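You operate a simulated robot arm through the tools that you are given. There is no shell and no other tool. Be economical: measure what you need, move in short steps, check, and stop when the job is done.

You run a simulated robot arm. Do the job below in one go: nothing can be reset, and whatever is moved stays where it is left.

## Task
Uncover the tube and press its ring at depth 4, then at 6.
Fine: the tube in the slide of the green press; lid into the red CAPS bin; leave the slide under the press and the depth at 6.

It is judged by the outcome, as a careful person would: the job done as asked, and still so three seconds after it is handed in. It fails if anything else is knocked over, pushed out of place, dropped, spilled or broken. A push-on lid holds only when it is set on centred and level and pressed home; a screw cap is set on level and turned clockwise until tight.

## Robot
A 7-joint arm with a fingered hand, fixed in place. Base frame: the origin is at the foot of the arm, x ahead of it, y to its left, z up; the work surface is at about z = 0.9. Lengths are in m, angles in degrees, forces in N, time in s.
With the tool pointing down near the work surface it reaches from about 0.18 to 0.74 m from the base axis. Its first joint turns from -166.0 to 166.0 degrees. Payload 4 kg.
The TCP is the grasp point between the finger pads, 0.028 m short of the fingertips. In the tool frame z runs along the fingers and y along their closing line. The gripper opens to 0.168 m. The gripper's body begins 0.079 m behind the TCP. The gripper is a hand of 4 fingers: y runs from the thumb to the fingers, the wrist lies at [0, 0, -0.249] in the tool frame, and closing takes about 1.5 s.
Orientation is that of the tool frame in the base frame, as a unit quaternion [w, x, y, z]. With the fingers straight down and closing along the base's y, the tool's x points along the base's -x, its y along +y and its z along -z.

## Interface
- The arm moves only by the tool apply_moves. Its argument "deltas" is text: rows parted by semicolons, each of 7 numbers parted by spaces: the shift along the tool's x, y, z in m, then the turn, a rotation vector about the tool's x, y, z in degrees, then the opening in per cent of the stroke, from 0 (shut) to 100 (fully open). In form: x y z wx wy wz grip; .... A call has 1 to 8 rows; each row shifts and turns the commanded pose from where the row before left it, along the tool's axes as they then stand. Rows are played at 5 a second. More than 0.05 m and 8.6 degrees between two rows, or a gripper value outside its range, and nothing of the call is played. Where a pose cannot be reached the arm comes as near as it can. A force on the tool above 40 N (or 10 N above the force at the start of the call, whichever is more), or a blocked arm, ends the call early, and 0.2 s more pass. Each finger travels about 0.153 m/s and halts on what it meets, pressing with about 33 N; the grip force reading is that of the motor and also rises with nothing between the fingers. The clock runs only during rows and for 0.2 s after the last one: add rows that do not move to give the fingers time. The reply holds the time, the measured pose of the TCP, the force on the tool along the base axes, the opening and the grip force, in the units named above and with some noise, with the torque about the TCP (base axes, N m) and any sound that the robot's microphone picked up.
- Cameras (640 x 400 px; columns grow to the right, rows downward): "scene" is fixed at [0.0494, 0.5007, 1.4865]; the picture's right is [-0.56, -0.83, 0.00], its down [-0.44, 0.30, -0.85] and it looks along [0.70, -0.48, -0.53] (base axes); focal length 317 px, centre (320, 200). "wrist" rides on the gripper at [0.06, -0.06, -0.11] in the tool frame; the picture's right is [0.71, 0.71, 0.00], its down [-0.56, 0.56, -0.61] and it looks along [-0.43, 0.43, 0.79] (tool axes); focal length 265 px, centre (320, 200). There is no depth. A picture from a camera that has moved, and an enlarged one, comes with that camera's place and axes in the base frame and with its lens.
- snapshot(camera): a new picture of that camera. The clock stands still meanwhile.
- raise_lower(by): slides the trunk up (or, below 0, down) by that many m; the arm rides with it, the base frame stays. It gives what a move gives, with no picture.
- set_grasp(shape): the hand has 4 fingers and takes this shape, open, in about a second: jaw (thumb against the fingers, like two jaws); tri (thumb and two fingers); tip (a fingertip pinch); poke (one finger out to press); point (the index stretched); flat (the hand flat); cup (the hand cupped); fist (a fist). The gripper value then closes the fingers along that shape, each until it touches; the sizes above hold for jaw. It gives what a move gives, with no picture.
- inspect(camera, box): a new picture of the part [left, top, right, bottom] of that camera's present view, enlarged. The clock stands still meanwhile.
- job_done(): hands the job in; it is judged then, once.

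Work in short steps. Places have to be worked out from the pictures, the camera data and where the tool is seen: move nearer, look again, correct. Check each grasp and each placing, and mend what went wrong. You have 120 turns and 84 pictures in all, those below and enlarged ones among them. Open the gripper and draw the arm clear of the work before you hand the job in, unless the task says otherwise; then end with one line.

The tools are called by a JSON object that holds its "method" and its "body". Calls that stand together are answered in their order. apply_moves: Moves the arm, as the interface text tells. Its arguments: {"type":"object","properties":{"deltas":{"type":"string"}},"required":["deltas"]} The other tools are called the same way: raise_lower (by) slides the trunk up or down; set_grasp (shape) gives the hand a shape; snapshot (camera) takes a picture; inspect (camera, box) takes an enlarged picture of a part of a camera's view; job_done () hands the job in.

At the start:

```text
clock: 0.0
ee_pos: [0.4554, -0.0318, 1.2056]
ee_rot: [0.0, 0.0, 1.0, -0.001]
force: [0.0, -0.2, -0.1]
wrist_torque: [0.0, -0.01, 0.02]
width: 0.1679
grip_force: 0.2
shape: jaw
trunk travel left (down, up): [-0.525, 0.065]
```

scene: 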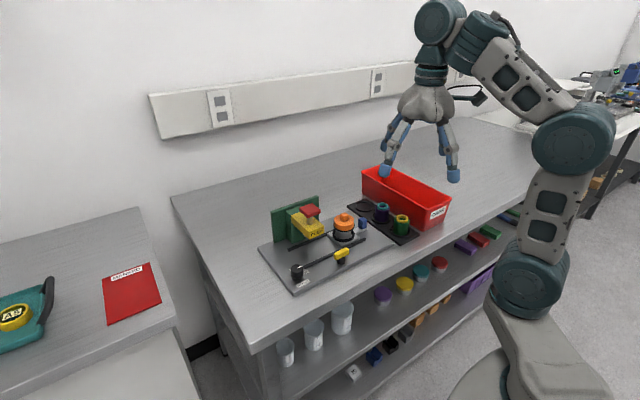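
wrist: 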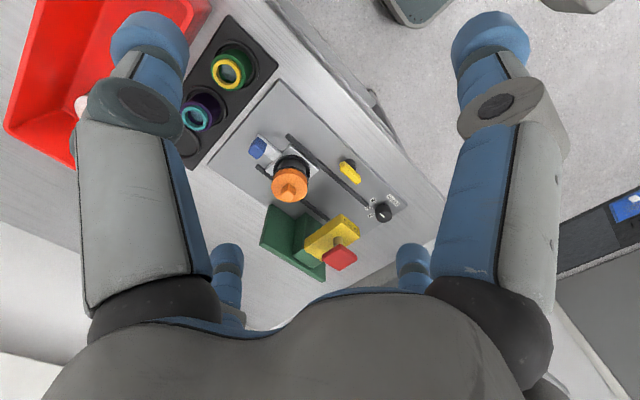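

I start with close views of the press and its parts.

{"method": "inspect", "body": {"camera": "scene", "box": [250, 160, 460, 300]}}

{"method": "inspect", "body": {"camera": "wrist", "box": [180, 40, 450, 290]}}

```text
2.86 times, centred on (355, 230) of scene
camera zoom: at [0.0494, 0.5007, 1.4865], right [-0.56, -0.83, 0.0], down [-0.44, 0.3, -0.85], along [0.7, -0.48, -0.53], focal length 906 px, centre (220, 114)
```

zoom: 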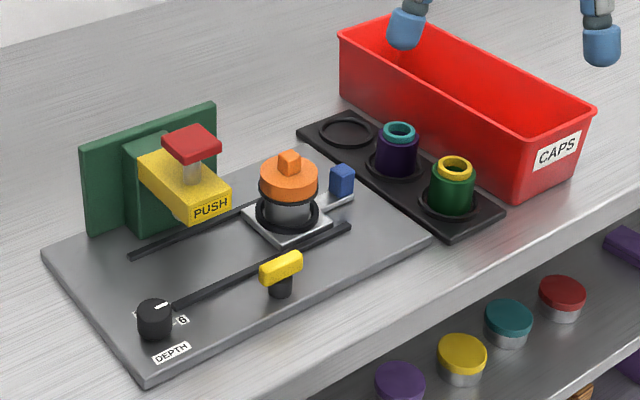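

```text
1.60 times, centred on (315, 165) of wrist
camera zoom: at [0.3954, -0.0914, 1.3157], right [-0.71, 0.71, 0.0], down [0.56, 0.56, 0.61], along [0.43, 0.43, -0.79], focal length 425 px, centre (328, 256)
```

zoom: 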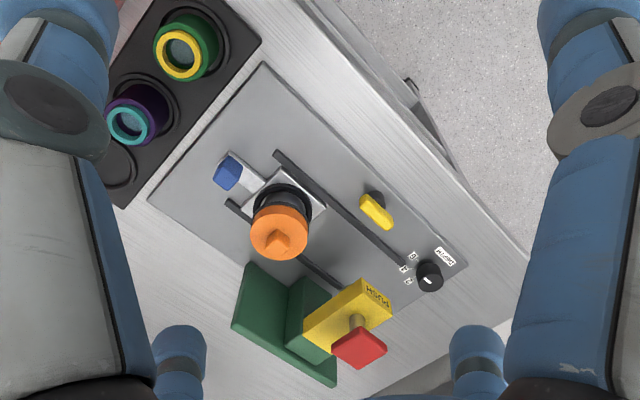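

{"method": "inspect", "body": {"camera": "scene", "box": [285, 205, 375, 265]}}

{"method": "inspect", "body": {"camera": "wrist", "box": [320, 130, 420, 230]}}

{"method": "inspect", "body": {"camera": "scene", "box": [280, 240, 355, 295]}}

```text
6.67 times, centred on (330, 235) of scene
camera zoom: at [0.0494, 0.5007, 1.4865], right [-0.56, -0.83, 0.0], down [-0.44, 0.3, -0.85], along [0.7, -0.48, -0.53], focal length 2114 px, centre (253, -33)
```

zoom: 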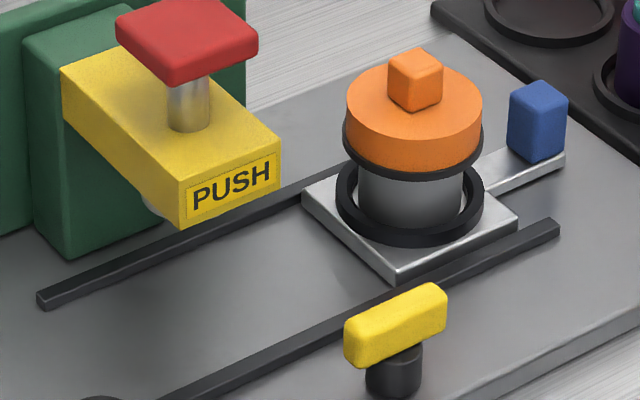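

```text
4.00 times, centred on (370, 180) of wrist
camera zoom: at [0.3954, -0.0914, 1.3157], right [-0.71, 0.71, 0.0], down [0.56, 0.56, 0.61], along [0.43, 0.43, -0.79], focal length 1062 px, centre (120, 280)
```

zoom: 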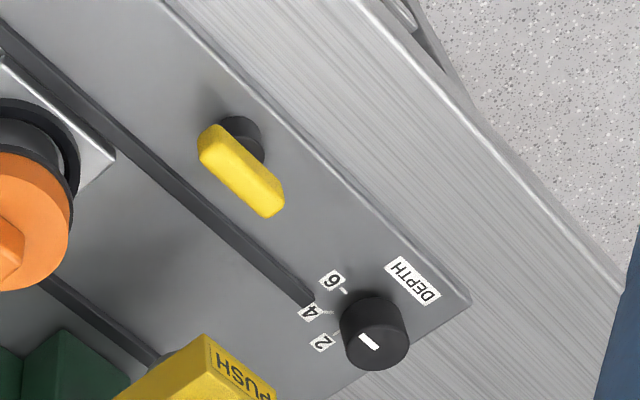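

```text
7.27 times, centred on (318, 268) of scene
camera zoom: at [0.0494, 0.5007, 1.4865], right [-0.56, -0.83, 0.0], down [-0.44, 0.3, -0.85], along [0.7, -0.48, -0.53], focal length 2307 px, centre (338, -291)
```

zoom: 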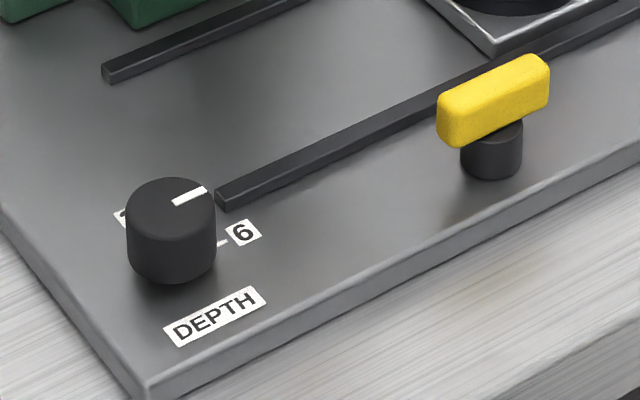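

The tube with the orange lid stands at about (0.60, 0.04), the red button at about (0.60, 0.155, 1.05) and the dial at about (0.545, 0.222). I move the wrist camera over to read the dial and the yellow T-handle.

{"method": "apply_moves", "body": {"deltas": "-0.004 0.037 0.019 0 0 0 100;-0.004 0.037 0.019 0 0 0 100;-0.004 0.037 0.019 0 0 0 100;-0.004 0.037 0.019 0 0 0 100;-0.004 0.037 0.019 0 0 0 100"}}

{"method": "snapshot", "body": {"camera": "wrist"}}

```text
clock: 1.2
ee_pos: [0.4782, 0.1556, 1.1125]
ee_rot: [0.0, 0.0, 1.0, -0.001]
force: [-0.1, 0.1, -1.0]
wrist_torque: [-0.03, 0.0, -0.01]
width: 0.1679
grip_force: 0.0
shape: jaw
trunk travel left (down, up): [-0.525, 0.065]
```

```text
76 pictures are left
camera wrist: at [0.4166, 0.0951, 1.2211], right [-0.71, 0.71, 0.0], down [0.56, 0.56, 0.61], along [0.43, 0.43, -0.79], focal length 265 px, centre (320, 200)
```

wrist: 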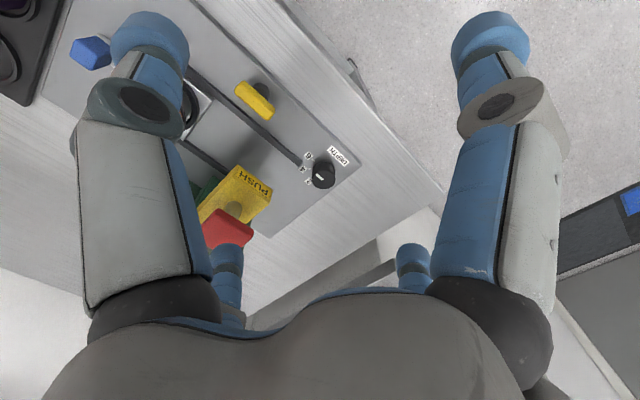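

{"method": "inspect", "body": {"camera": "wrist", "box": [225, 70, 355, 200]}}

{"method": "inspect", "body": {"camera": "wrist", "box": [290, 135, 350, 195]}}

```text
3.08 times, centred on (290, 135) of wrist
camera zoom: at [0.4166, 0.0951, 1.2211], right [-0.71, 0.71, 0.0], down [0.56, 0.56, 0.61], along [0.43, 0.43, -0.79], focal length 817 px, centre (412, 400)
```

zoom: 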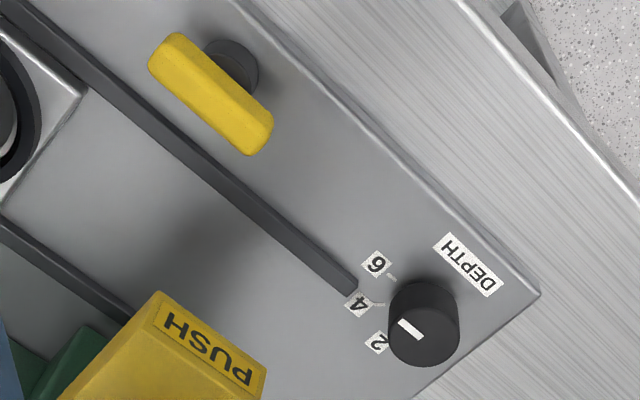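

```text
6.67 times, centred on (320, 165) of wrist
camera zoom: at [0.4166, 0.0951, 1.2211], right [-0.71, 0.71, 0.0], down [0.56, 0.56, 0.61], along [0.43, 0.43, -0.79], focal length 1769 px, centre (320, 433)
```

zoom: 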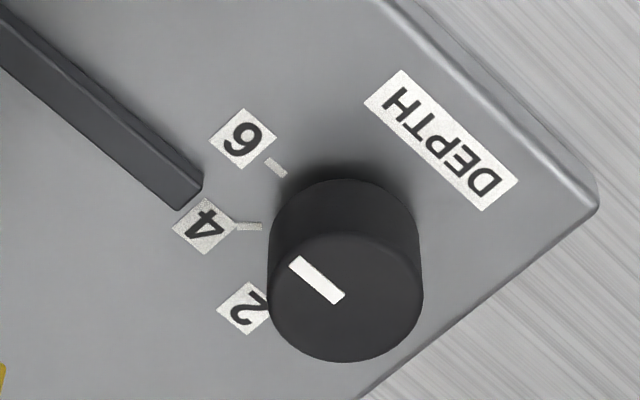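

The dial pointer is parallel to the rails, which reads as 6, with 4 lying 45° counter-clockwise from above. I rise, move over the lid and start turning the hand so it closes along x, clear of the press.

{"method": "apply_moves", "body": {"deltas": "-0.0305 -0.0282 -0.0125 0 0 0 100;-0.0305 -0.0282 -0.0125 0 0 0 100;-0.0305 -0.0282 -0.0125 0 0 0 100;-0.0305 -0.0282 -0.0125 0 0 0 100;0 0 0 0 0 -8.5 100;0 0 0 0 0 -8.5 100;0 0 0 0 0 -8.5 100;0 0 0 0 0 -8.5 100"}}

{"method": "apply_moves", "body": {"deltas": "0 0 0 0 0 -8 100;0 0 0 0 0 -8 100;0 0 0 0 0 -8 100;0 0 0 0 0 -8 100;0 0 0 0 0 -8 100;0 0 0 0 0 -8 100;0 0 0 0 0 -8 100"}}

{"method": "snapshot", "body": {"camera": "wrist"}}

{"method": "snapshot", "body": {"camera": "scene"}}

```text
clock: 3.0
ee_pos: [0.5991, 0.0415, 1.1612]
ee_rot: [0.0, -0.293, 0.956, 0.0]
force: [0.0, -0.5, 0.6]
wrist_torque: [0.0, -0.02, 0.06]
width: 0.1678
grip_force: 0.0
shape: jaw
trunk travel left (down, up): [-0.525, 0.065]
```

```text
clock: 4.6
ee_pos: [0.5983, 0.0418, 1.1602]
ee_rot: [0.0, 0.708, -0.706, 0.0]
force: [-0.2, 0.2, -0.3]
wrist_torque: [0.0, -0.01, 0.0]
width: 0.1679
grip_force: 0.1
shape: jaw
trunk travel left (down, up): [-0.525, 0.065]
```

```text
73 pictures are left
camera wrist: at [0.6579, -0.019, 1.2709], right [-0.71, -0.71, 0.0], down [-0.56, 0.56, 0.61], along [-0.44, 0.43, -0.79], focal length 265 px, centre (320, 200)
```

wrist: 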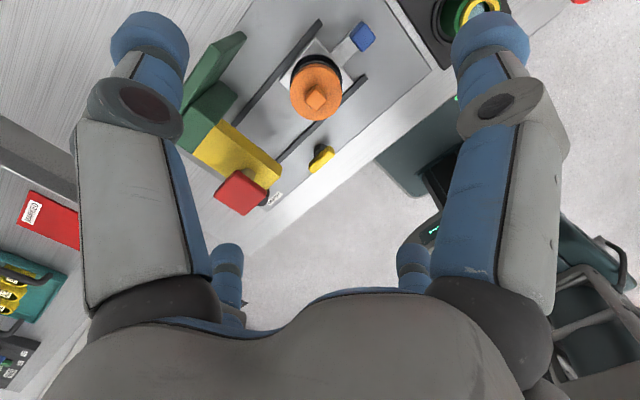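

```text
72 pictures are left
```

scene: 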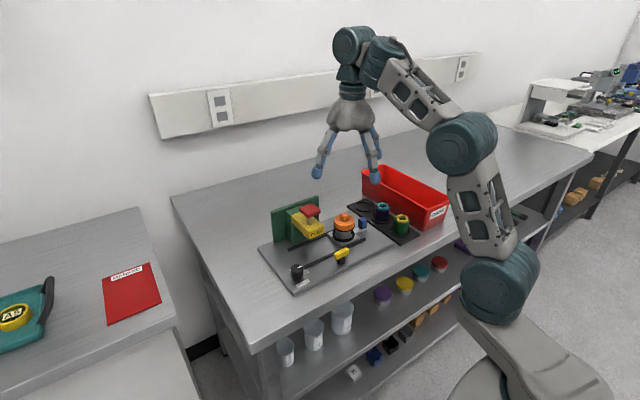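

{"method": "inspect", "body": {"camera": "wrist", "box": [260, 30, 380, 150]}}

{"method": "inspect", "body": {"camera": "scene", "box": [325, 205, 370, 250]}}

```text
3.33 times, centred on (320, 90) of wrist
camera zoom: at [0.6579, -0.019, 1.2709], right [-0.71, -0.71, 0.0], down [-0.56, 0.56, 0.61], along [-0.44, 0.43, -0.79], focal length 885 px, centre (320, 567)
```

zoom: 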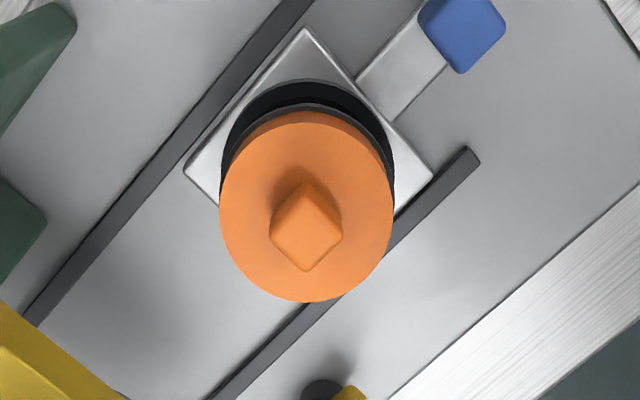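

```text
8.89 times, centred on (348, 228) of scene
camera zoom: at [0.0494, 0.5007, 1.4865], right [-0.56, -0.83, 0.0], down [-0.44, 0.3, -0.85], along [0.7, -0.48, -0.53], focal length 2819 px, centre (76, -44)
```

zoom: 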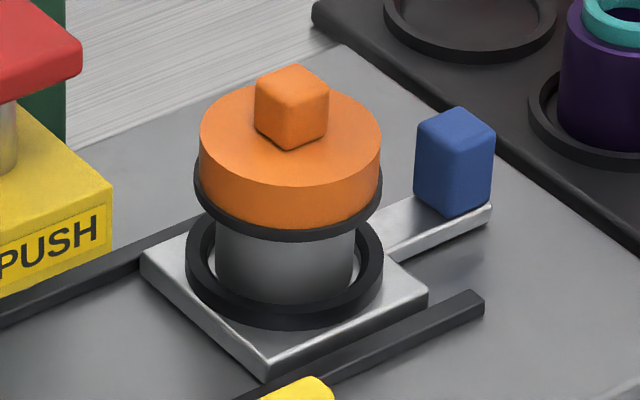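

The lid centre comes out at (0.600, 0.043) with its top near z 0.968 and a width of about 0.057. I go down most of the way with the fingers part open and check.

{"method": "apply_moves", "body": {"deltas": "-0.001 -0.0015 0.036 0 0 0 75;0 0 0.036 0 0 0 70;0 0 0.036 0 0 0 65;0 0 0.036 0 0 0 65;0 0 0 0 0 0 65"}}

{"method": "snapshot", "body": {"camera": "wrist"}}

{"method": "inspect", "body": {"camera": "scene", "box": [270, 140, 430, 260]}}

```text
clock: 5.8
ee_pos: [0.5989, 0.042, 1.0174]
ee_rot: [0.0, -0.707, 0.707, 0.001]
force: [0.5, -0.3, 1.0]
wrist_torque: [-0.02, 0.02, 0.0]
width: 0.1097
grip_force: 0.0
shape: jaw
trunk travel left (down, up): [-0.525, 0.065]
```

```text
69 pictures are left
camera wrist: at [0.6589, -0.0193, 1.1271], right [-0.71, -0.71, 0.0], down [-0.56, 0.56, 0.61], along [-0.43, 0.43, -0.79], focal length 265 px, centre (320, 200)
```

wrist: 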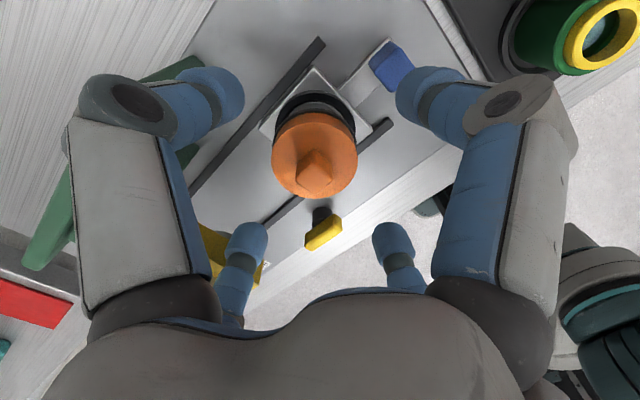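

```text
3.33 times, centred on (350, 200) of scene
camera zoom: at [0.0494, 0.5007, 1.4865], right [-0.56, -0.83, 0.0], down [-0.44, 0.3, -0.85], along [0.7, -0.48, -0.53], focal length 1057 px, centre (220, 200)
```

zoom: 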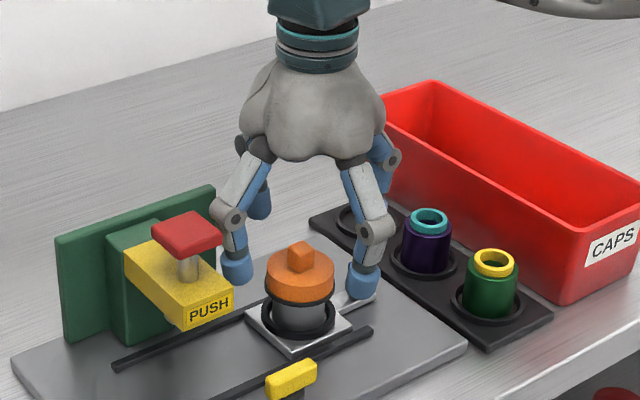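

The jaw shape is really four fingers in a cross, and the +y finger is close to the press head. I lift a little, turn 45° so the fingers sit on the diagonals, narrow them and look again.

{"method": "apply_moves", "body": {"deltas": "0 0 -0.03 0 0 0 60;0 0 0 0 0 7.5 55;0 0 0 0 0 7.5 52;0 0 0 0 0 7.5 52;0 0 0 0 0 7.5 52;0 0 0 0 0 7.5 52;0 0 0 0 0 7.5 52;-0.001 0 0.03 0 0 0 52"}}

{"method": "snapshot", "body": {"camera": "wrist"}}

{"method": "inspect", "body": {"camera": "scene", "box": [270, 140, 430, 260]}}

```text
clock: 7.6
ee_pos: [0.6004, 0.0423, 1.0183]
ee_rot: [0.0, -0.381, 0.925, 0.0]
force: [-0.3, 0.2, -0.8]
wrist_torque: [0.0, -0.03, 0.01]
width: 0.0879
grip_force: 0.0
shape: jaw
trunk travel left (down, up): [-0.525, 0.065]
```

```text
67 pictures are left
camera wrist: at [0.5997, -0.0427, 1.1269], right [-1.0, 0.0, 0.0], down [0.0, 0.79, 0.61], along [0.0, 0.61, -0.79], focal length 265 px, centre (320, 200)
```

wrist: 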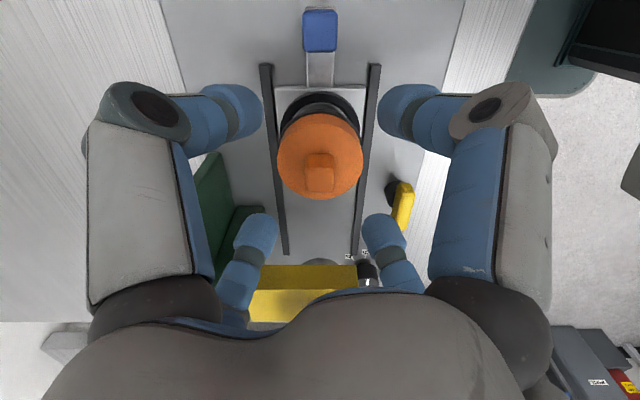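

```text
3.33 times, centred on (350, 200) of scene
camera zoom: at [0.0494, 0.5007, 1.4865], right [-0.56, -0.83, 0.0], down [-0.44, 0.3, -0.85], along [0.7, -0.48, -0.53], focal length 1057 px, centre (220, 200)
```

zoom: 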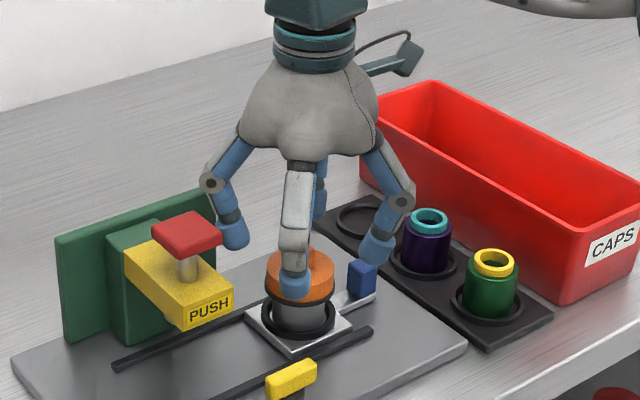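

The fingers are now on the diagonals, clear of the press head (its edge is near y 0.125), the button and the blue handle. I lower to z of about 0.976 and close on the lid.

{"method": "apply_moves", "body": {"deltas": "0 0 0.021 0 0 0 50;0 0 0.021 0 0 0 50;0 0 0 0 0 0 50"}}

{"method": "inspect", "body": {"camera": "scene", "box": [290, 170, 410, 260]}}

```text
clock: 8.4
ee_pos: [0.5997, 0.0424, 0.9753]
ee_rot: [0.0, -0.383, 0.924, -0.001]
force: [0.0, 0.1, 0.1]
wrist_torque: [-0.03, -0.02, 0.01]
width: 0.0847
grip_force: 0.0
shape: jaw
trunk travel left (down, up): [-0.525, 0.065]
```

```text
4.44 times, centred on (350, 215) of scene
camera zoom: at [0.0494, 0.5007, 1.4865], right [-0.56, -0.83, 0.0], down [-0.44, 0.3, -0.85], along [0.7, -0.48, -0.53], focal length 1410 px, centre (187, 133)
```

zoom: 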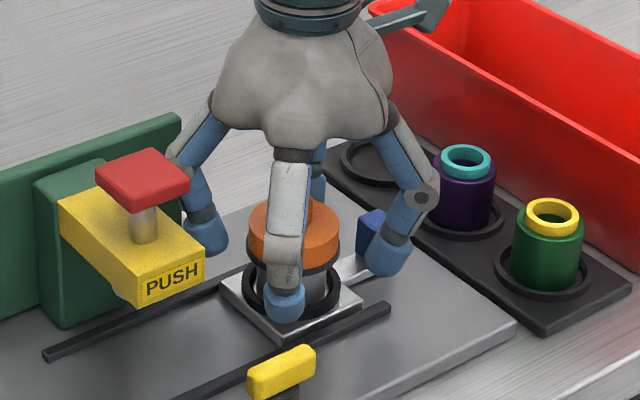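

The tips look to be near z 0.934, below the lid's edge (skirt about 0.954 to 0.969). I raise by 0.018 so only the orange skirt gets gripped, then close.

{"method": "apply_moves", "body": {"deltas": "0 0 -0.018 0 0 0 50;0 0 0 0 0 0 40;0 0 0 0 0 0 30;0 0 0 0 0 0 20;0 0 0 0 0 0 10;0 0 0 0 0 0 10;0 0 0 0 0 0 10"}}

{"method": "inspect", "body": {"camera": "scene", "box": [290, 170, 410, 260]}}

{"method": "snapshot", "body": {"camera": "wrist"}}

```text
clock: 10.0
ee_pos: [0.6001, 0.0426, 0.9931]
ee_rot: [0.0, -0.383, 0.924, 0.0]
force: [-0.5, -1.1, -0.1]
wrist_torque: [0.01, 0.02, -0.05]
width: 0.049
grip_force: 32.8
shape: jaw
trunk travel left (down, up): [-0.525, 0.065]
```

```text
4.44 times, centred on (350, 215) of scene
camera zoom: at [0.0494, 0.5007, 1.4865], right [-0.56, -0.83, 0.0], down [-0.44, 0.3, -0.85], along [0.7, -0.48, -0.53], focal length 1410 px, centre (187, 133)
```

zoom: 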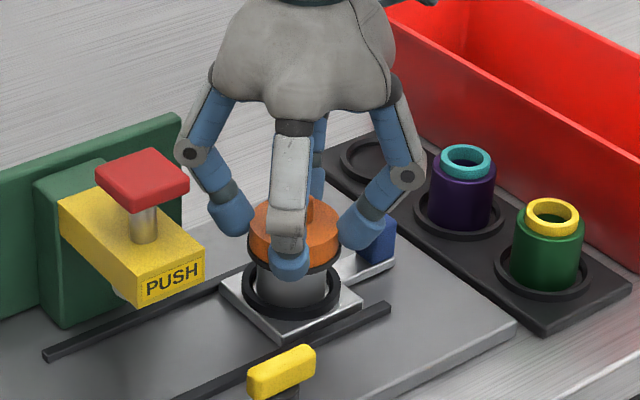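

```text
63 pictures are left
camera wrist: at [0.5998, -0.0431, 1.1026], right [-1.0, 0.0, 0.0], down [0.0, 0.79, 0.61], along [0.0, 0.61, -0.79], focal length 265 px, centre (320, 200)
```

wrist: 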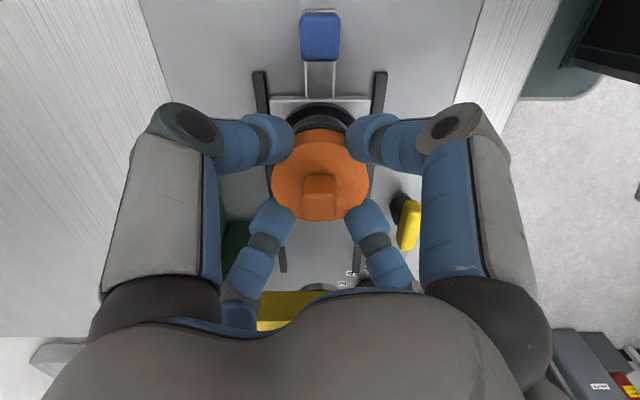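

The lid is gripped on four sides. I pull up 4 mm to learn whether it is a push-on lid.

{"method": "apply_moves", "body": {"deltas": "0 0 -0.002 0 0 0 10;0 0 -0.002 0 0 0 10"}}

{"method": "inspect", "body": {"camera": "scene", "box": [320, 200, 380, 245]}}

```text
clock: 10.6
ee_pos: [0.5997, 0.0434, 0.9975]
ee_rot: [0.0, -0.382, 0.924, 0.001]
force: [0.0, 0.2, 0.3]
wrist_torque: [0.05, 0.01, -0.01]
width: 0.0489
grip_force: 32.2
shape: jaw
trunk travel left (down, up): [-0.525, 0.065]
```

```text
8.89 times, centred on (350, 222) of scene
camera zoom: at [0.0494, 0.5007, 1.4865], right [-0.56, -0.83, 0.0], down [-0.44, 0.3, -0.85], along [0.7, -0.48, -0.53], focal length 2819 px, centre (53, 0)
```

zoom: 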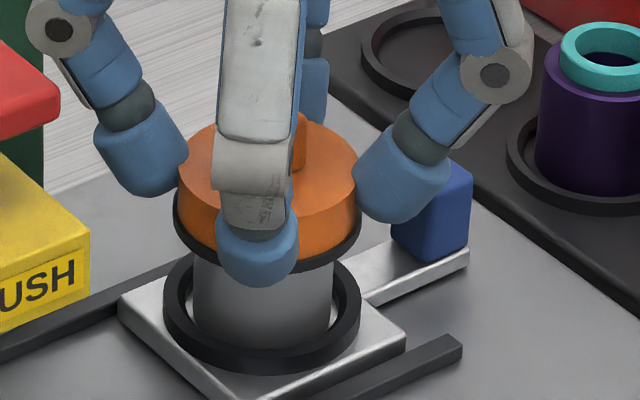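

No resistance, and the rim rose with the lid. I lift 12 mm more and check whether the tube stays put.

{"method": "apply_moves", "body": {"deltas": "0 0 -0.006 0 0 0 10;0 0 -0.006 0 0 0 10"}}

{"method": "inspect", "body": {"camera": "scene", "box": [320, 200, 380, 245]}}

```text
clock: 11.2
ee_pos: [0.5995, 0.0424, 1.0093]
ee_rot: [0.001, -0.383, 0.924, -0.001]
force: [0.1, -0.5, 0.2]
wrist_torque: [-0.01, 0.02, -0.01]
width: 0.0491
grip_force: 33.2
shape: jaw
trunk travel left (down, up): [-0.525, 0.065]
```

```text
8.89 times, centred on (350, 222) of scene
camera zoom: at [0.0494, 0.5007, 1.4865], right [-0.56, -0.83, 0.0], down [-0.44, 0.3, -0.85], along [0.7, -0.48, -0.53], focal length 2819 px, centre (53, 0)
```

zoom: 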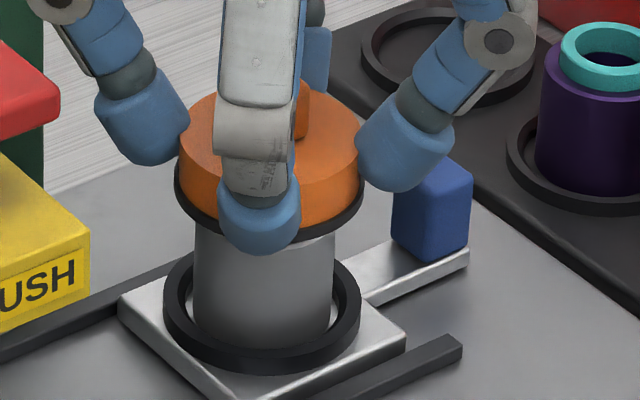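

{"method": "apply_moves", "body": {"deltas": "0 0 -0.01 0 0 0 10;0 0 -0.01 0 0 0 10;0 0 -0.01 0 0 0 10"}}

{"method": "inspect", "body": {"camera": "scene", "box": [310, 190, 390, 250]}}

```text
clock: 12.0
ee_pos: [0.6013, 0.0431, 1.0401]
ee_rot: [-0.001, -0.383, 0.924, 0.0]
force: [-0.2, 0.1, -0.3]
wrist_torque: [0.0, 0.01, 0.03]
width: 0.0487
grip_force: 33.1
shape: jaw
trunk travel left (down, up): [-0.525, 0.065]
```

```text
6.67 times, centred on (350, 220) of scene
camera zoom: at [0.0494, 0.5007, 1.4865], right [-0.56, -0.83, 0.0], down [-0.44, 0.3, -0.85], along [0.7, -0.48, -0.53], focal length 2114 px, centre (120, 67)
```

zoom: 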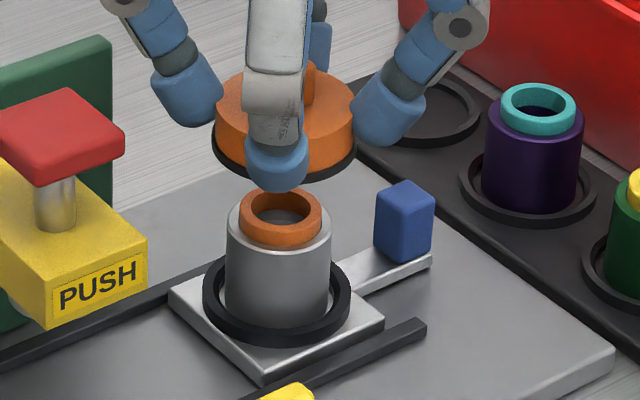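

The lid is off and the tube with its orange ring is still in the slide. The bin spans about x 0.505–0.79 and y -0.185 to -0.29 with its rim near z 0.975, so I rise and carry the lid over it.

{"method": "apply_moves", "body": {"deltas": "0 0 -0.04 0 0 0 10;0 0 -0.04 0 0 0 10;0 0 -0.04 0 0 0 10"}}

{"method": "apply_moves", "body": {"deltas": "0.0264 -0.0303 0 0 0 0 10;0.0264 -0.0303 0 0 0 0 10;0.0264 -0.0303 0 0 0 0 10;0.0264 -0.0303 0 0 0 0 10;0.0264 -0.0303 0 0 0 0 10;0.0264 -0.0303 0 0 0 0 10;0.0264 -0.0303 0 0 0 0 10"}}

{"method": "snapshot", "body": {"camera": "wrist"}}

{"method": "snapshot", "body": {"camera": "scene"}}

```text
clock: 12.8
ee_pos: [0.5983, 0.0437, 1.1597]
ee_rot: [-0.001, -0.382, 0.924, 0.0]
force: [-0.1, -0.7, 0.6]
wrist_torque: [0.05, -0.01, -0.02]
width: 0.0486
grip_force: 32.8
shape: jaw
trunk travel left (down, up): [-0.525, 0.065]
```

```text
clock: 14.4
ee_pos: [0.5955, -0.2027, 1.1562]
ee_rot: [0.0, -0.383, 0.924, 0.0]
force: [0.3, 0.1, 0.3]
wrist_torque: [0.0, 0.03, 0.02]
width: 0.0488
grip_force: 33.2
shape: jaw
out of reach, approached as far as the arm can: row 5, 6, 7
trunk travel left (down, up): [-0.525, 0.065]
```

```text
59 pictures are left
camera wrist: at [0.5952, -0.2873, 1.2651], right [-1.0, 0.0, 0.0], down [0.0, 0.79, 0.61], along [0.0, 0.61, -0.79], focal length 265 px, centre (320, 200)
```

wrist: 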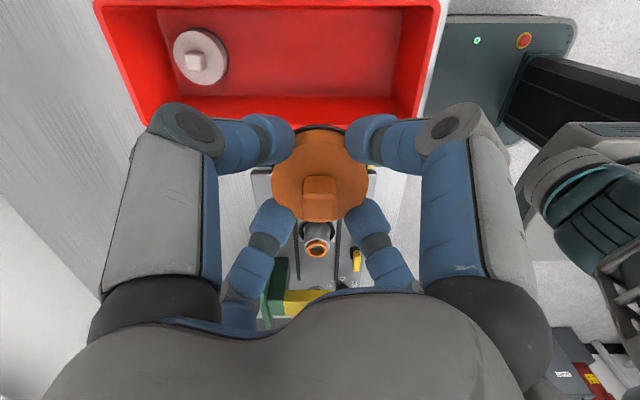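

```text
58 pictures are left
```

scene: 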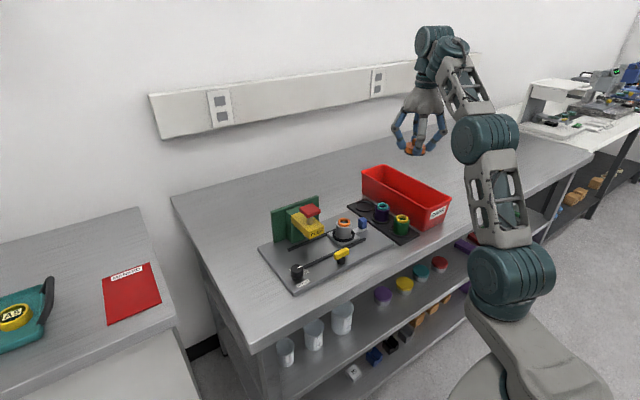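

The bin's inner centre is near y -0.228, and a white lid already lies at x of about 0.73. I aim for (0.57, -0.228); this height is at the edge of reach, so I go lower first.

{"method": "apply_moves", "body": {"deltas": "0 0 0.03 0 0 0 10;0 0 0.03 0 0 0 10;0 0 0 0 0 0 10"}}

```text
clock: 15.2
ee_pos: [0.5927, -0.2019, 1.0964]
ee_rot: [0.0, -0.383, 0.924, 0.0]
force: [0.0, 0.5, -0.9]
wrist_torque: [-0.02, 0.0, 0.03]
width: 0.0489
grip_force: 32.8
shape: jaw
trunk travel left (down, up): [-0.525, 0.065]
```

{"method": "apply_moves", "body": {"deltas": "0.0156 -0.0028 0 0 0 0 10;0.0156 -0.0028 0 0 0 0 10;0 0 0 0 0 0 10"}}

{"method": "snapshot", "body": {"camera": "wrist"}}

{"method": "inspect", "body": {"camera": "scene", "box": [340, 110, 480, 250]}}

```text
clock: 16.0
ee_pos: [0.5769, -0.2304, 1.0963]
ee_rot: [0.0, -0.383, 0.924, 0.0]
force: [-0.6, -0.6, -0.7]
wrist_torque: [-0.02, -0.01, -0.01]
width: 0.0486
grip_force: 32.9
shape: jaw
trunk travel left (down, up): [-0.525, 0.065]
```

```text
57 pictures are left
camera wrist: at [0.5757, -0.3155, 1.2059], right [-1.0, 0.0, 0.0], down [0.0, 0.79, 0.61], along [0.0, 0.61, -0.79], focal length 265 px, centre (320, 200)
```

wrist: 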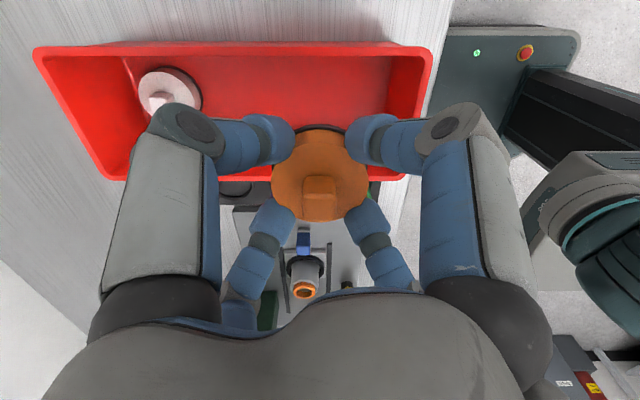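

```text
2.86 times, centred on (410, 180) of scene
camera zoom: at [0.0494, 0.5007, 1.4865], right [-0.56, -0.83, 0.0], down [-0.44, 0.3, -0.85], along [0.7, -0.48, -0.53], focal length 906 px, centre (63, 257)
```

zoom: 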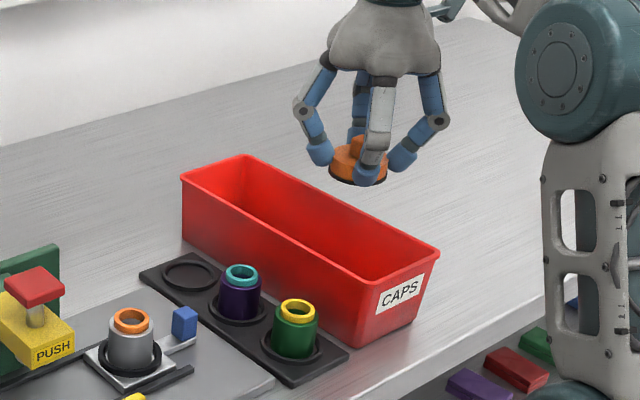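

The hand is centred over the bin. I lower to about 0.99, where the knuckles should just clear the rim, and check.

{"method": "apply_moves", "body": {"deltas": "-0.0028 0.0028 0.035 0 0 0 10;0 0 0.035 0 0 0 10;0 0 0.033 0 0 0 10;0 0 0 0 0 0 10"}}

{"method": "inspect", "body": {"camera": "scene", "box": [340, 110, 480, 250]}}

{"method": "snapshot", "body": {"camera": "wrist"}}

```text
clock: 17.0
ee_pos: [0.5768, -0.2277, 0.9928]
ee_rot: [0.0, -0.383, 0.924, 0.0]
force: [-0.4, -0.4, 0.6]
wrist_torque: [-0.02, -0.03, 0.0]
width: 0.0486
grip_force: 33.2
shape: jaw
trunk travel left (down, up): [-0.525, 0.065]
```

```text
2.86 times, centred on (410, 180) of scene
camera zoom: at [0.0494, 0.5007, 1.4865], right [-0.56, -0.83, 0.0], down [-0.44, 0.3, -0.85], along [0.7, -0.48, -0.53], focal length 906 px, centre (63, 257)
```

zoom: 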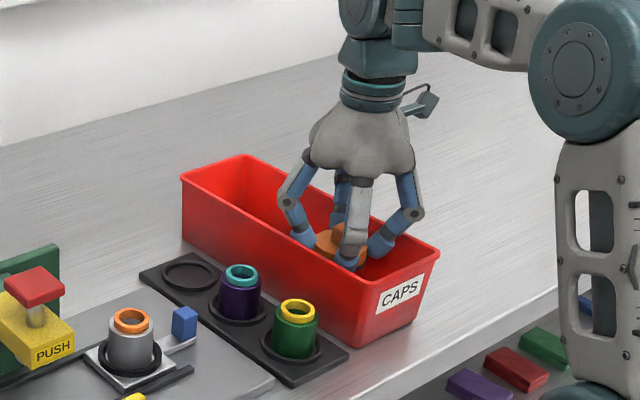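

```text
54 pictures are left
camera wrist: at [0.5769, -0.3125, 1.1027], right [-1.0, 0.0, 0.0], down [0.0, 0.79, 0.61], along [0.0, 0.61, -0.79], focal length 265 px, centre (320, 200)
```

wrist: 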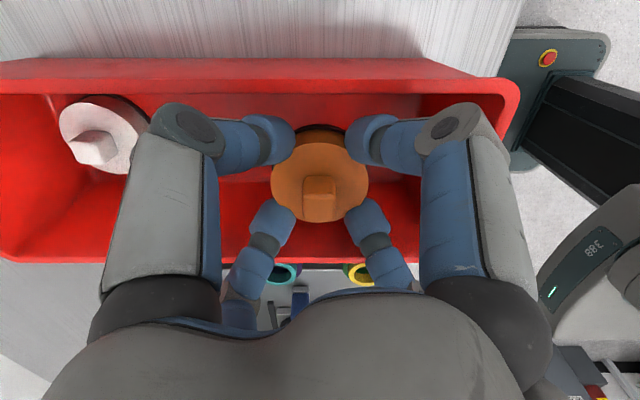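

It is well centred with the knuckles at or above the rim. I go 14 mm lower and open slightly to release the lid.

{"method": "apply_moves", "body": {"deltas": "0 0 0.007 0 0 0 10;0 0 0.007 0 0 0 10;0 0 0 0 0 0 25;0 0 0 0 0 0 38;0 0 0 0 0 0 42;0 0 0 0 0 0 42"}}

{"method": "snapshot", "body": {"camera": "wrist"}}

```text
clock: 18.4
ee_pos: [0.5778, -0.2267, 0.9803]
ee_rot: [-0.001, -0.383, 0.924, 0.0]
force: [-0.4, -0.1, 0.7]
wrist_torque: [0.01, 0.0, -0.02]
width: 0.0701
grip_force: 0.0
shape: jaw
trunk travel left (down, up): [-0.525, 0.065]
```

```text
53 pictures are left
camera wrist: at [0.5773, -0.3123, 1.0894], right [-1.0, 0.0, 0.0], down [0.0, 0.79, 0.61], along [0.0, 0.61, -0.79], focal length 265 px, centre (320, 200)
```

wrist: 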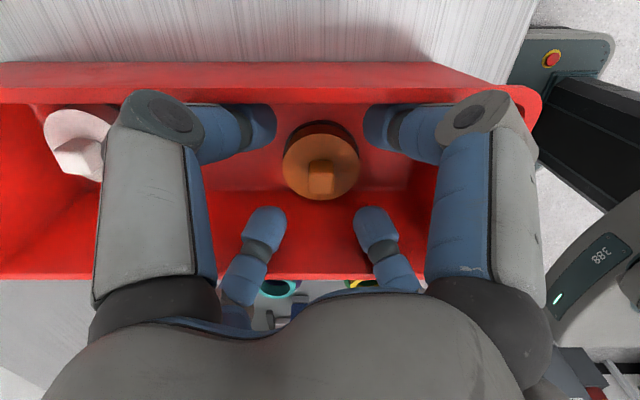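

The lid lies in the bin. I rise, retreat to open space in front of the press, and try the "tip" shape to see how compact it is for the dial.

{"method": "apply_moves", "body": {"deltas": "0 0 -0.042 0 0 0 42;0 0 -0.042 0 0 0 42;0 0 -0.042 0 0 0 42;0 0 -0.042 0 0 0 42;-0.0125 0.041 0 0 0 0 42;-0.0125 0.041 0 0 0 0 42;-0.0125 0.041 0 0 0 0 42;-0.0125 0.041 0 0 0 0 42"}}

{"method": "set_grasp", "body": {"shape": "tip"}}

{"method": "snapshot", "body": {"camera": "wrist"}}

{"method": "inspect", "body": {"camera": "scene", "box": [250, 60, 490, 280]}}

```text
clock: 20.2
ee_pos: [0.4951, -0.0731, 1.1474]
ee_rot: [-0.001, -0.383, 0.924, 0.0]
force: [0.2, 1.1, 0.0]
wrist_torque: [-0.02, -0.01, 0.0]
width: 0.0705
grip_force: 0.1
shape: jaw
trunk travel left (down, up): [-0.525, 0.065]
```

```text
clock: 21.1
ee_pos: [0.4969, -0.0731, 1.1486]
ee_rot: [0.001, -0.383, 0.924, 0.0]
force: [0.7, 0.0, 0.8]
wrist_torque: [0.01, -0.04, -0.05]
width: 0.1678
grip_force: 0.1
shape: tip
trunk travel left (down, up): [-0.525, 0.065]
```

```text
52 pictures are left
camera wrist: at [0.4961, -0.1593, 1.2581], right [-1.0, 0.0, 0.0], down [0.0, 0.79, 0.61], along [0.0, 0.61, -0.79], focal length 265 px, centre (320, 200)
```

wrist: 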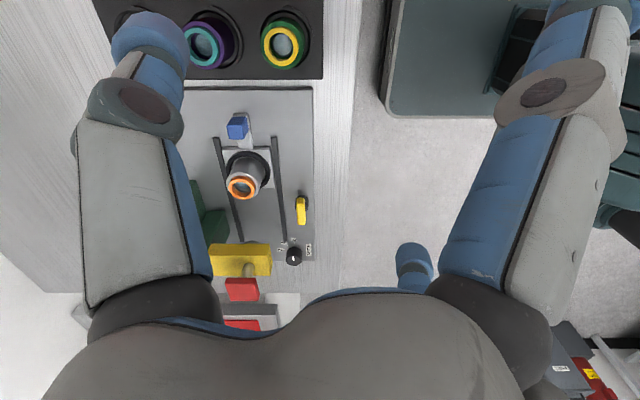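

```text
1.82 times, centred on (370, 170) of scene
camera zoom: at [0.0494, 0.5007, 1.4865], right [-0.56, -0.83, 0.0], down [-0.44, 0.3, -0.85], along [0.7, -0.48, -0.53], focal length 577 px, centre (229, 254)
```

zoom: 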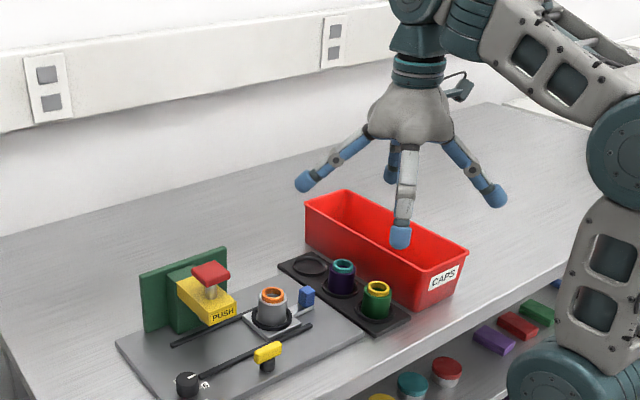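

In "tip" the thumb and one finger pinch along tool y while the side fingers stay spread. I close it here to see the closed form.

{"method": "apply_moves", "body": {"deltas": "0 0 0 0 0 0 15;0 0 0 0 0 0 15;0 0 0 0 0 0 15;0 0 0 0 0 0 15;0 0 0 0 0 0 15"}}

{"method": "snapshot", "body": {"camera": "wrist"}}

{"method": "inspect", "body": {"camera": "scene", "box": [310, 60, 470, 180]}}

```text
clock: 22.3
ee_pos: [0.4953, -0.0741, 1.1493]
ee_rot: [0.0, -0.383, 0.924, -0.001]
force: [0.0, 0.9, -0.4]
wrist_torque: [-0.01, -0.04, -0.02]
width: 0.0257
grip_force: 0.0
shape: tip
trunk travel left (down, up): [-0.525, 0.065]
```

```text
50 pictures are left
camera wrist: at [0.4961, -0.1591, 1.2581], right [-1.0, 0.0, 0.0], down [0.0, 0.79, 0.61], along [0.0, 0.61, -0.79], focal length 265 px, centre (320, 200)
```

wrist: 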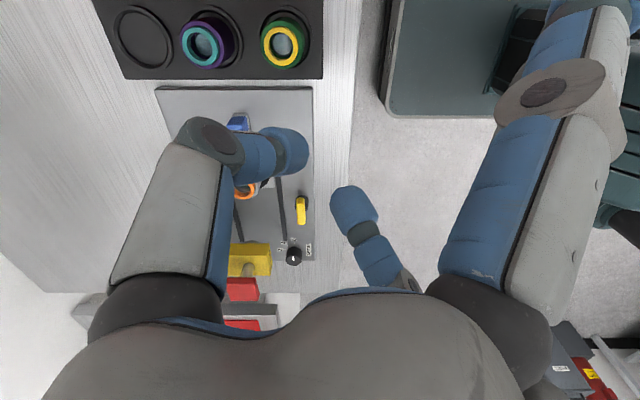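

```text
3.33 times, centred on (390, 120) of scene
camera zoom: at [0.0494, 0.5007, 1.4865], right [-0.56, -0.83, 0.0], down [-0.44, 0.3, -0.85], along [0.7, -0.48, -0.53], focal length 1057 px, centre (87, 467)
```

zoom: 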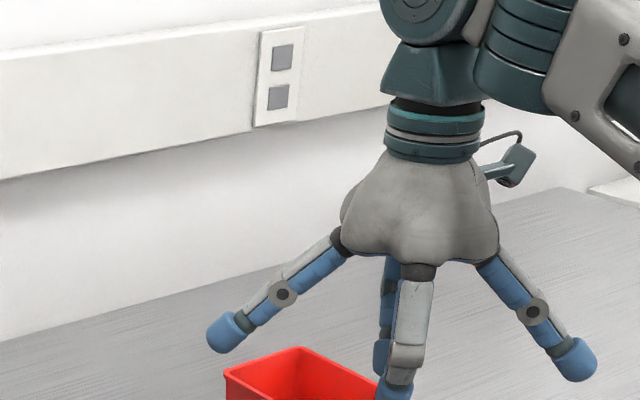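

The spread side fingers would foul the press when turning the dial. I look at the other shapes: tri and poke.

{"method": "set_grasp", "body": {"shape": "tri"}}

{"method": "apply_moves", "body": {"deltas": "0 0 0 0 0 0 15;0 0 0 0 0 0 15;0 0 0 0 0 0 15;0 0 0 0 0 0 15;0 0 0 0 0 0 15"}}

{"method": "inspect", "body": {"camera": "scene", "box": [310, 60, 470, 180]}}

{"method": "set_grasp", "body": {"shape": "poke"}}

{"method": "inspect", "body": {"camera": "scene", "box": [310, 60, 470, 180]}}

{"method": "snapshot", "body": {"camera": "wrist"}}

```text
clock: 23.2
ee_pos: [0.4964, -0.0735, 1.148]
ee_rot: [-0.001, -0.382, 0.924, 0.0]
force: [-0.3, 0.3, 0.7]
wrist_torque: [0.02, -0.01, -0.01]
width: 0.168
grip_force: 0.1
shape: tri
trunk travel left (down, up): [-0.525, 0.065]
```

```text
clock: 24.4
ee_pos: [0.4957, -0.0737, 1.1474]
ee_rot: [0.001, -0.382, 0.924, -0.001]
force: [0.1, -1.1, 0.3]
wrist_torque: [0.0, 0.02, -0.02]
width: 0.0251
grip_force: 0.0
shape: tri
trunk travel left (down, up): [-0.525, 0.065]
```

```text
3.33 times, centred on (390, 120) of scene
camera zoom: at [0.0494, 0.5007, 1.4865], right [-0.56, -0.83, 0.0], down [-0.44, 0.3, -0.85], along [0.7, -0.48, -0.53], focal length 1057 px, centre (87, 467)
```

zoom: 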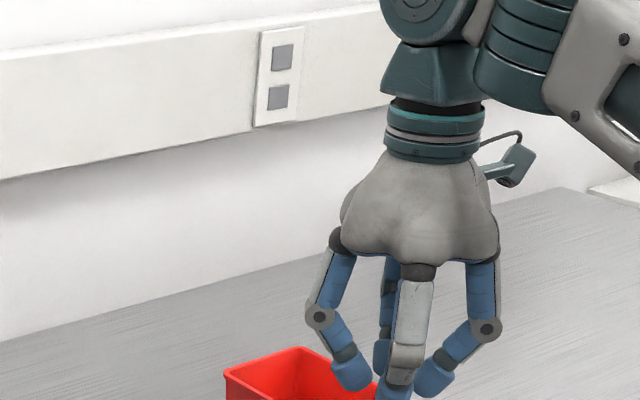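

```text
clock: 25.3
ee_pos: [0.4969, -0.0738, 1.149]
ee_rot: [0.0, -0.383, 0.924, 0.0]
force: [0.8, -0.8, 1.1]
wrist_torque: [-0.02, -0.02, 0.03]
width: 0.0001
grip_force: 0.0
shape: poke
trunk travel left (down, up): [-0.525, 0.065]
```

```text
3.33 times, centred on (390, 120) of scene
camera zoom: at [0.0494, 0.5007, 1.4865], right [-0.56, -0.83, 0.0], down [-0.44, 0.3, -0.85], along [0.7, -0.48, -0.53], focal length 1057 px, centre (87, 467)
```

zoom: 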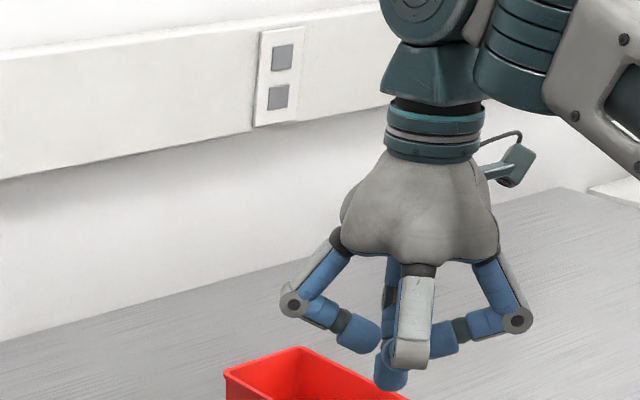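

```text
46 pictures are left
camera wrist: at [0.4961, -0.1591, 1.2581], right [-1.0, 0.0, 0.0], down [0.0, 0.79, 0.61], along [0.0, 0.61, -0.79], focal length 265 px, centre (320, 200)
```

wrist: 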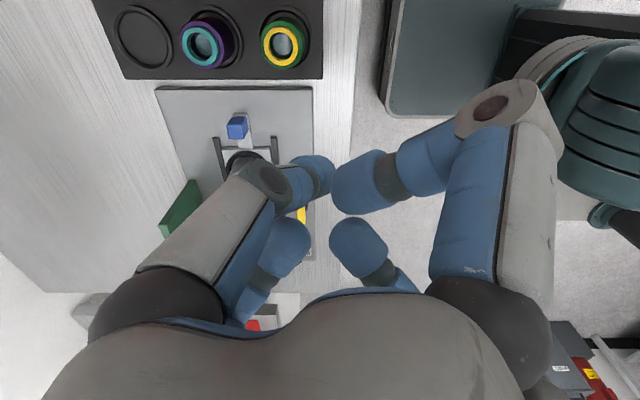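

Careful geometry puts the press head at x ≥ 0.57, y 0.128–0.18, z about 0.975–0.994. So jaw with fingers at about -105°/-15°/75°/165° can turn the dial in two 23° bites. I return to jaw, turn 30° and go above the dial.

{"method": "set_grasp", "body": {"shape": "jaw"}}

{"method": "apply_moves", "body": {"deltas": "0 0 0 0 0 -7.5 60;0 0 0 0 0 -7.5 45;0 0 0 0 0 -7.5 35;0 0 0 0 0 -7.5 35"}}

{"method": "apply_moves", "body": {"deltas": "-0.0436 0.0047 0 0 0 0 35;-0.0436 0.0047 0 0 0 0 35;-0.0436 0.0047 0 0 0 0 35;-0.0436 0.0047 0 0 0 0 35;-0.0436 0.0047 0 0 0 0 35;-0.0436 0.0047 0 0 0 0 35;-0.0436 0.0047 0 0 0 0 35;0 0 0 0 0 0 35"}}

{"method": "snapshot", "body": {"camera": "wrist"}}

```text
clock: 26.2
ee_pos: [0.4958, -0.0737, 1.1489]
ee_rot: [0.0, -0.383, 0.924, 0.0]
force: [0.3, -1.0, -0.3]
wrist_torque: [-0.01, 0.01, 0.03]
width: 0.1681
grip_force: 0.1
shape: jaw
trunk travel left (down, up): [-0.525, 0.065]
```

```text
clock: 27.2
ee_pos: [0.4965, -0.0735, 1.1482]
ee_rot: [0.0, -0.61, 0.793, 0.0]
force: [-0.5, -0.6, 0.7]
wrist_torque: [-0.02, 0.01, 0.04]
width: 0.0593
grip_force: 0.1
shape: jaw
trunk travel left (down, up): [-0.525, 0.065]
```

```text
clock: 29.0
ee_pos: [0.5437, 0.2291, 1.146]
ee_rot: [-0.001, -0.608, 0.794, 0.0]
force: [0.6, 1.1, 0.0]
wrist_torque: [0.0, 0.02, 0.01]
width: 0.059
grip_force: 0.0
shape: jaw
trunk travel left (down, up): [-0.525, 0.065]
```

```text
45 pictures are left
camera wrist: at [0.5862, 0.1539, 1.2562], right [-0.87, -0.5, 0.0], down [-0.39, 0.68, 0.61], along [-0.31, 0.53, -0.79], focal length 265 px, centre (320, 200)
```

wrist: 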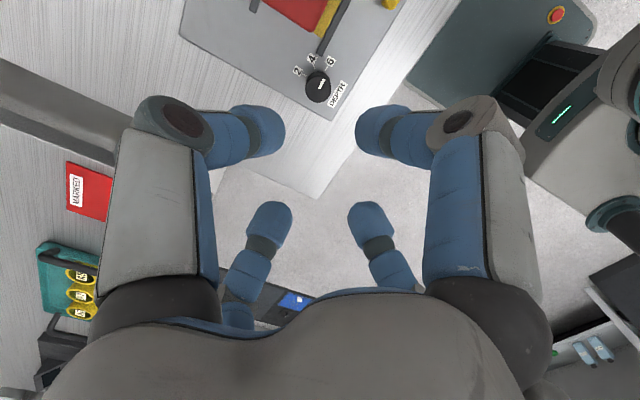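

{"method": "inspect", "body": {"camera": "wrist", "box": [260, 30, 380, 130]}}

```text
4.00 times, centred on (320, 80) of wrist
camera zoom: at [0.5862, 0.1539, 1.2562], right [-0.87, -0.5, 0.0], down [-0.39, 0.68, 0.61], along [-0.31, 0.53, -0.79], focal length 1062 px, centre (320, 680)
```

zoom: 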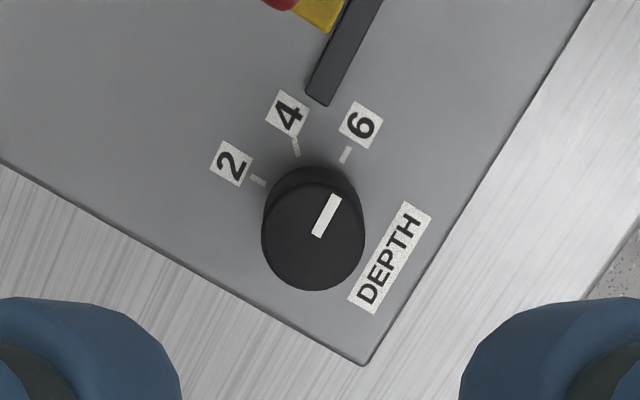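

The view confirms the pointer at 6, the dial centre at (0.543, 0.229) and the top near 0.94. I lower to z of about 0.98 and check clearances.

{"method": "apply_moves", "body": {"deltas": "0 0 0.04 0 0 0 35;0 0 0.04 0 0 0 35;0 0 0.04 0 0 0 35;0 0 0.04 0 0 0 35;0 0 0 0 0 0 35"}}

{"method": "inspect", "body": {"camera": "scene", "box": [240, 170, 380, 300]}}

{"method": "snapshot", "body": {"camera": "wrist"}}

```text
clock: 30.2
ee_pos: [0.5449, 0.2294, 0.9858]
ee_rot: [0.0, -0.609, 0.794, 0.0]
force: [-0.6, -0.1, -1.0]
wrist_torque: [0.0, 0.0, 0.01]
width: 0.0591
grip_force: 0.0
shape: jaw
trunk travel left (down, up): [-0.525, 0.065]
```

```text
3.08 times, centred on (310, 235) of scene
camera zoom: at [0.0494, 0.5007, 1.4865], right [-0.56, -0.83, 0.0], down [-0.44, 0.3, -0.85], along [0.7, -0.48, -0.53], focal length 976 px, centre (351, 92)
```

zoom: 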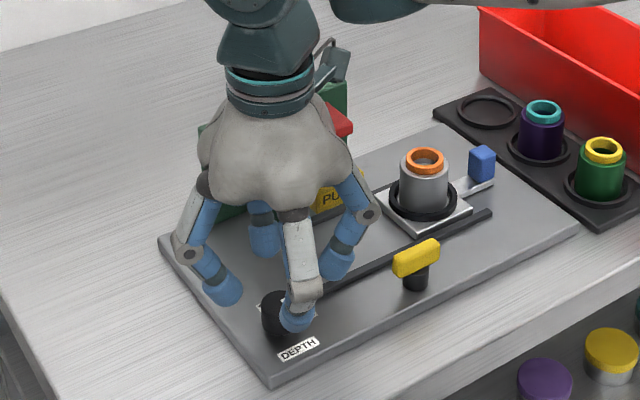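

```text
42 pictures are left
camera wrist: at [0.5871, 0.1544, 1.0947], right [-0.87, -0.5, 0.0], down [-0.39, 0.68, 0.61], along [-0.31, 0.53, -0.79], focal length 265 px, centre (320, 200)
```

wrist: 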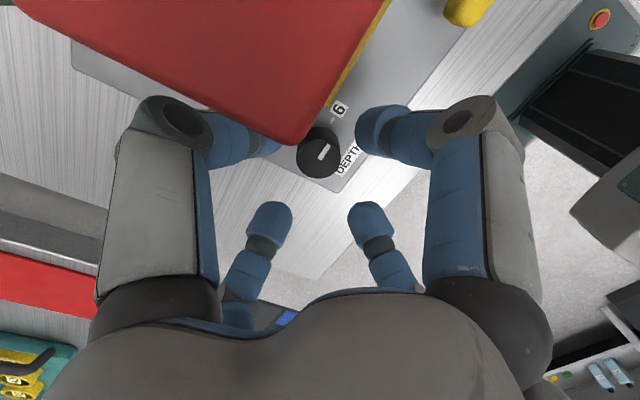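

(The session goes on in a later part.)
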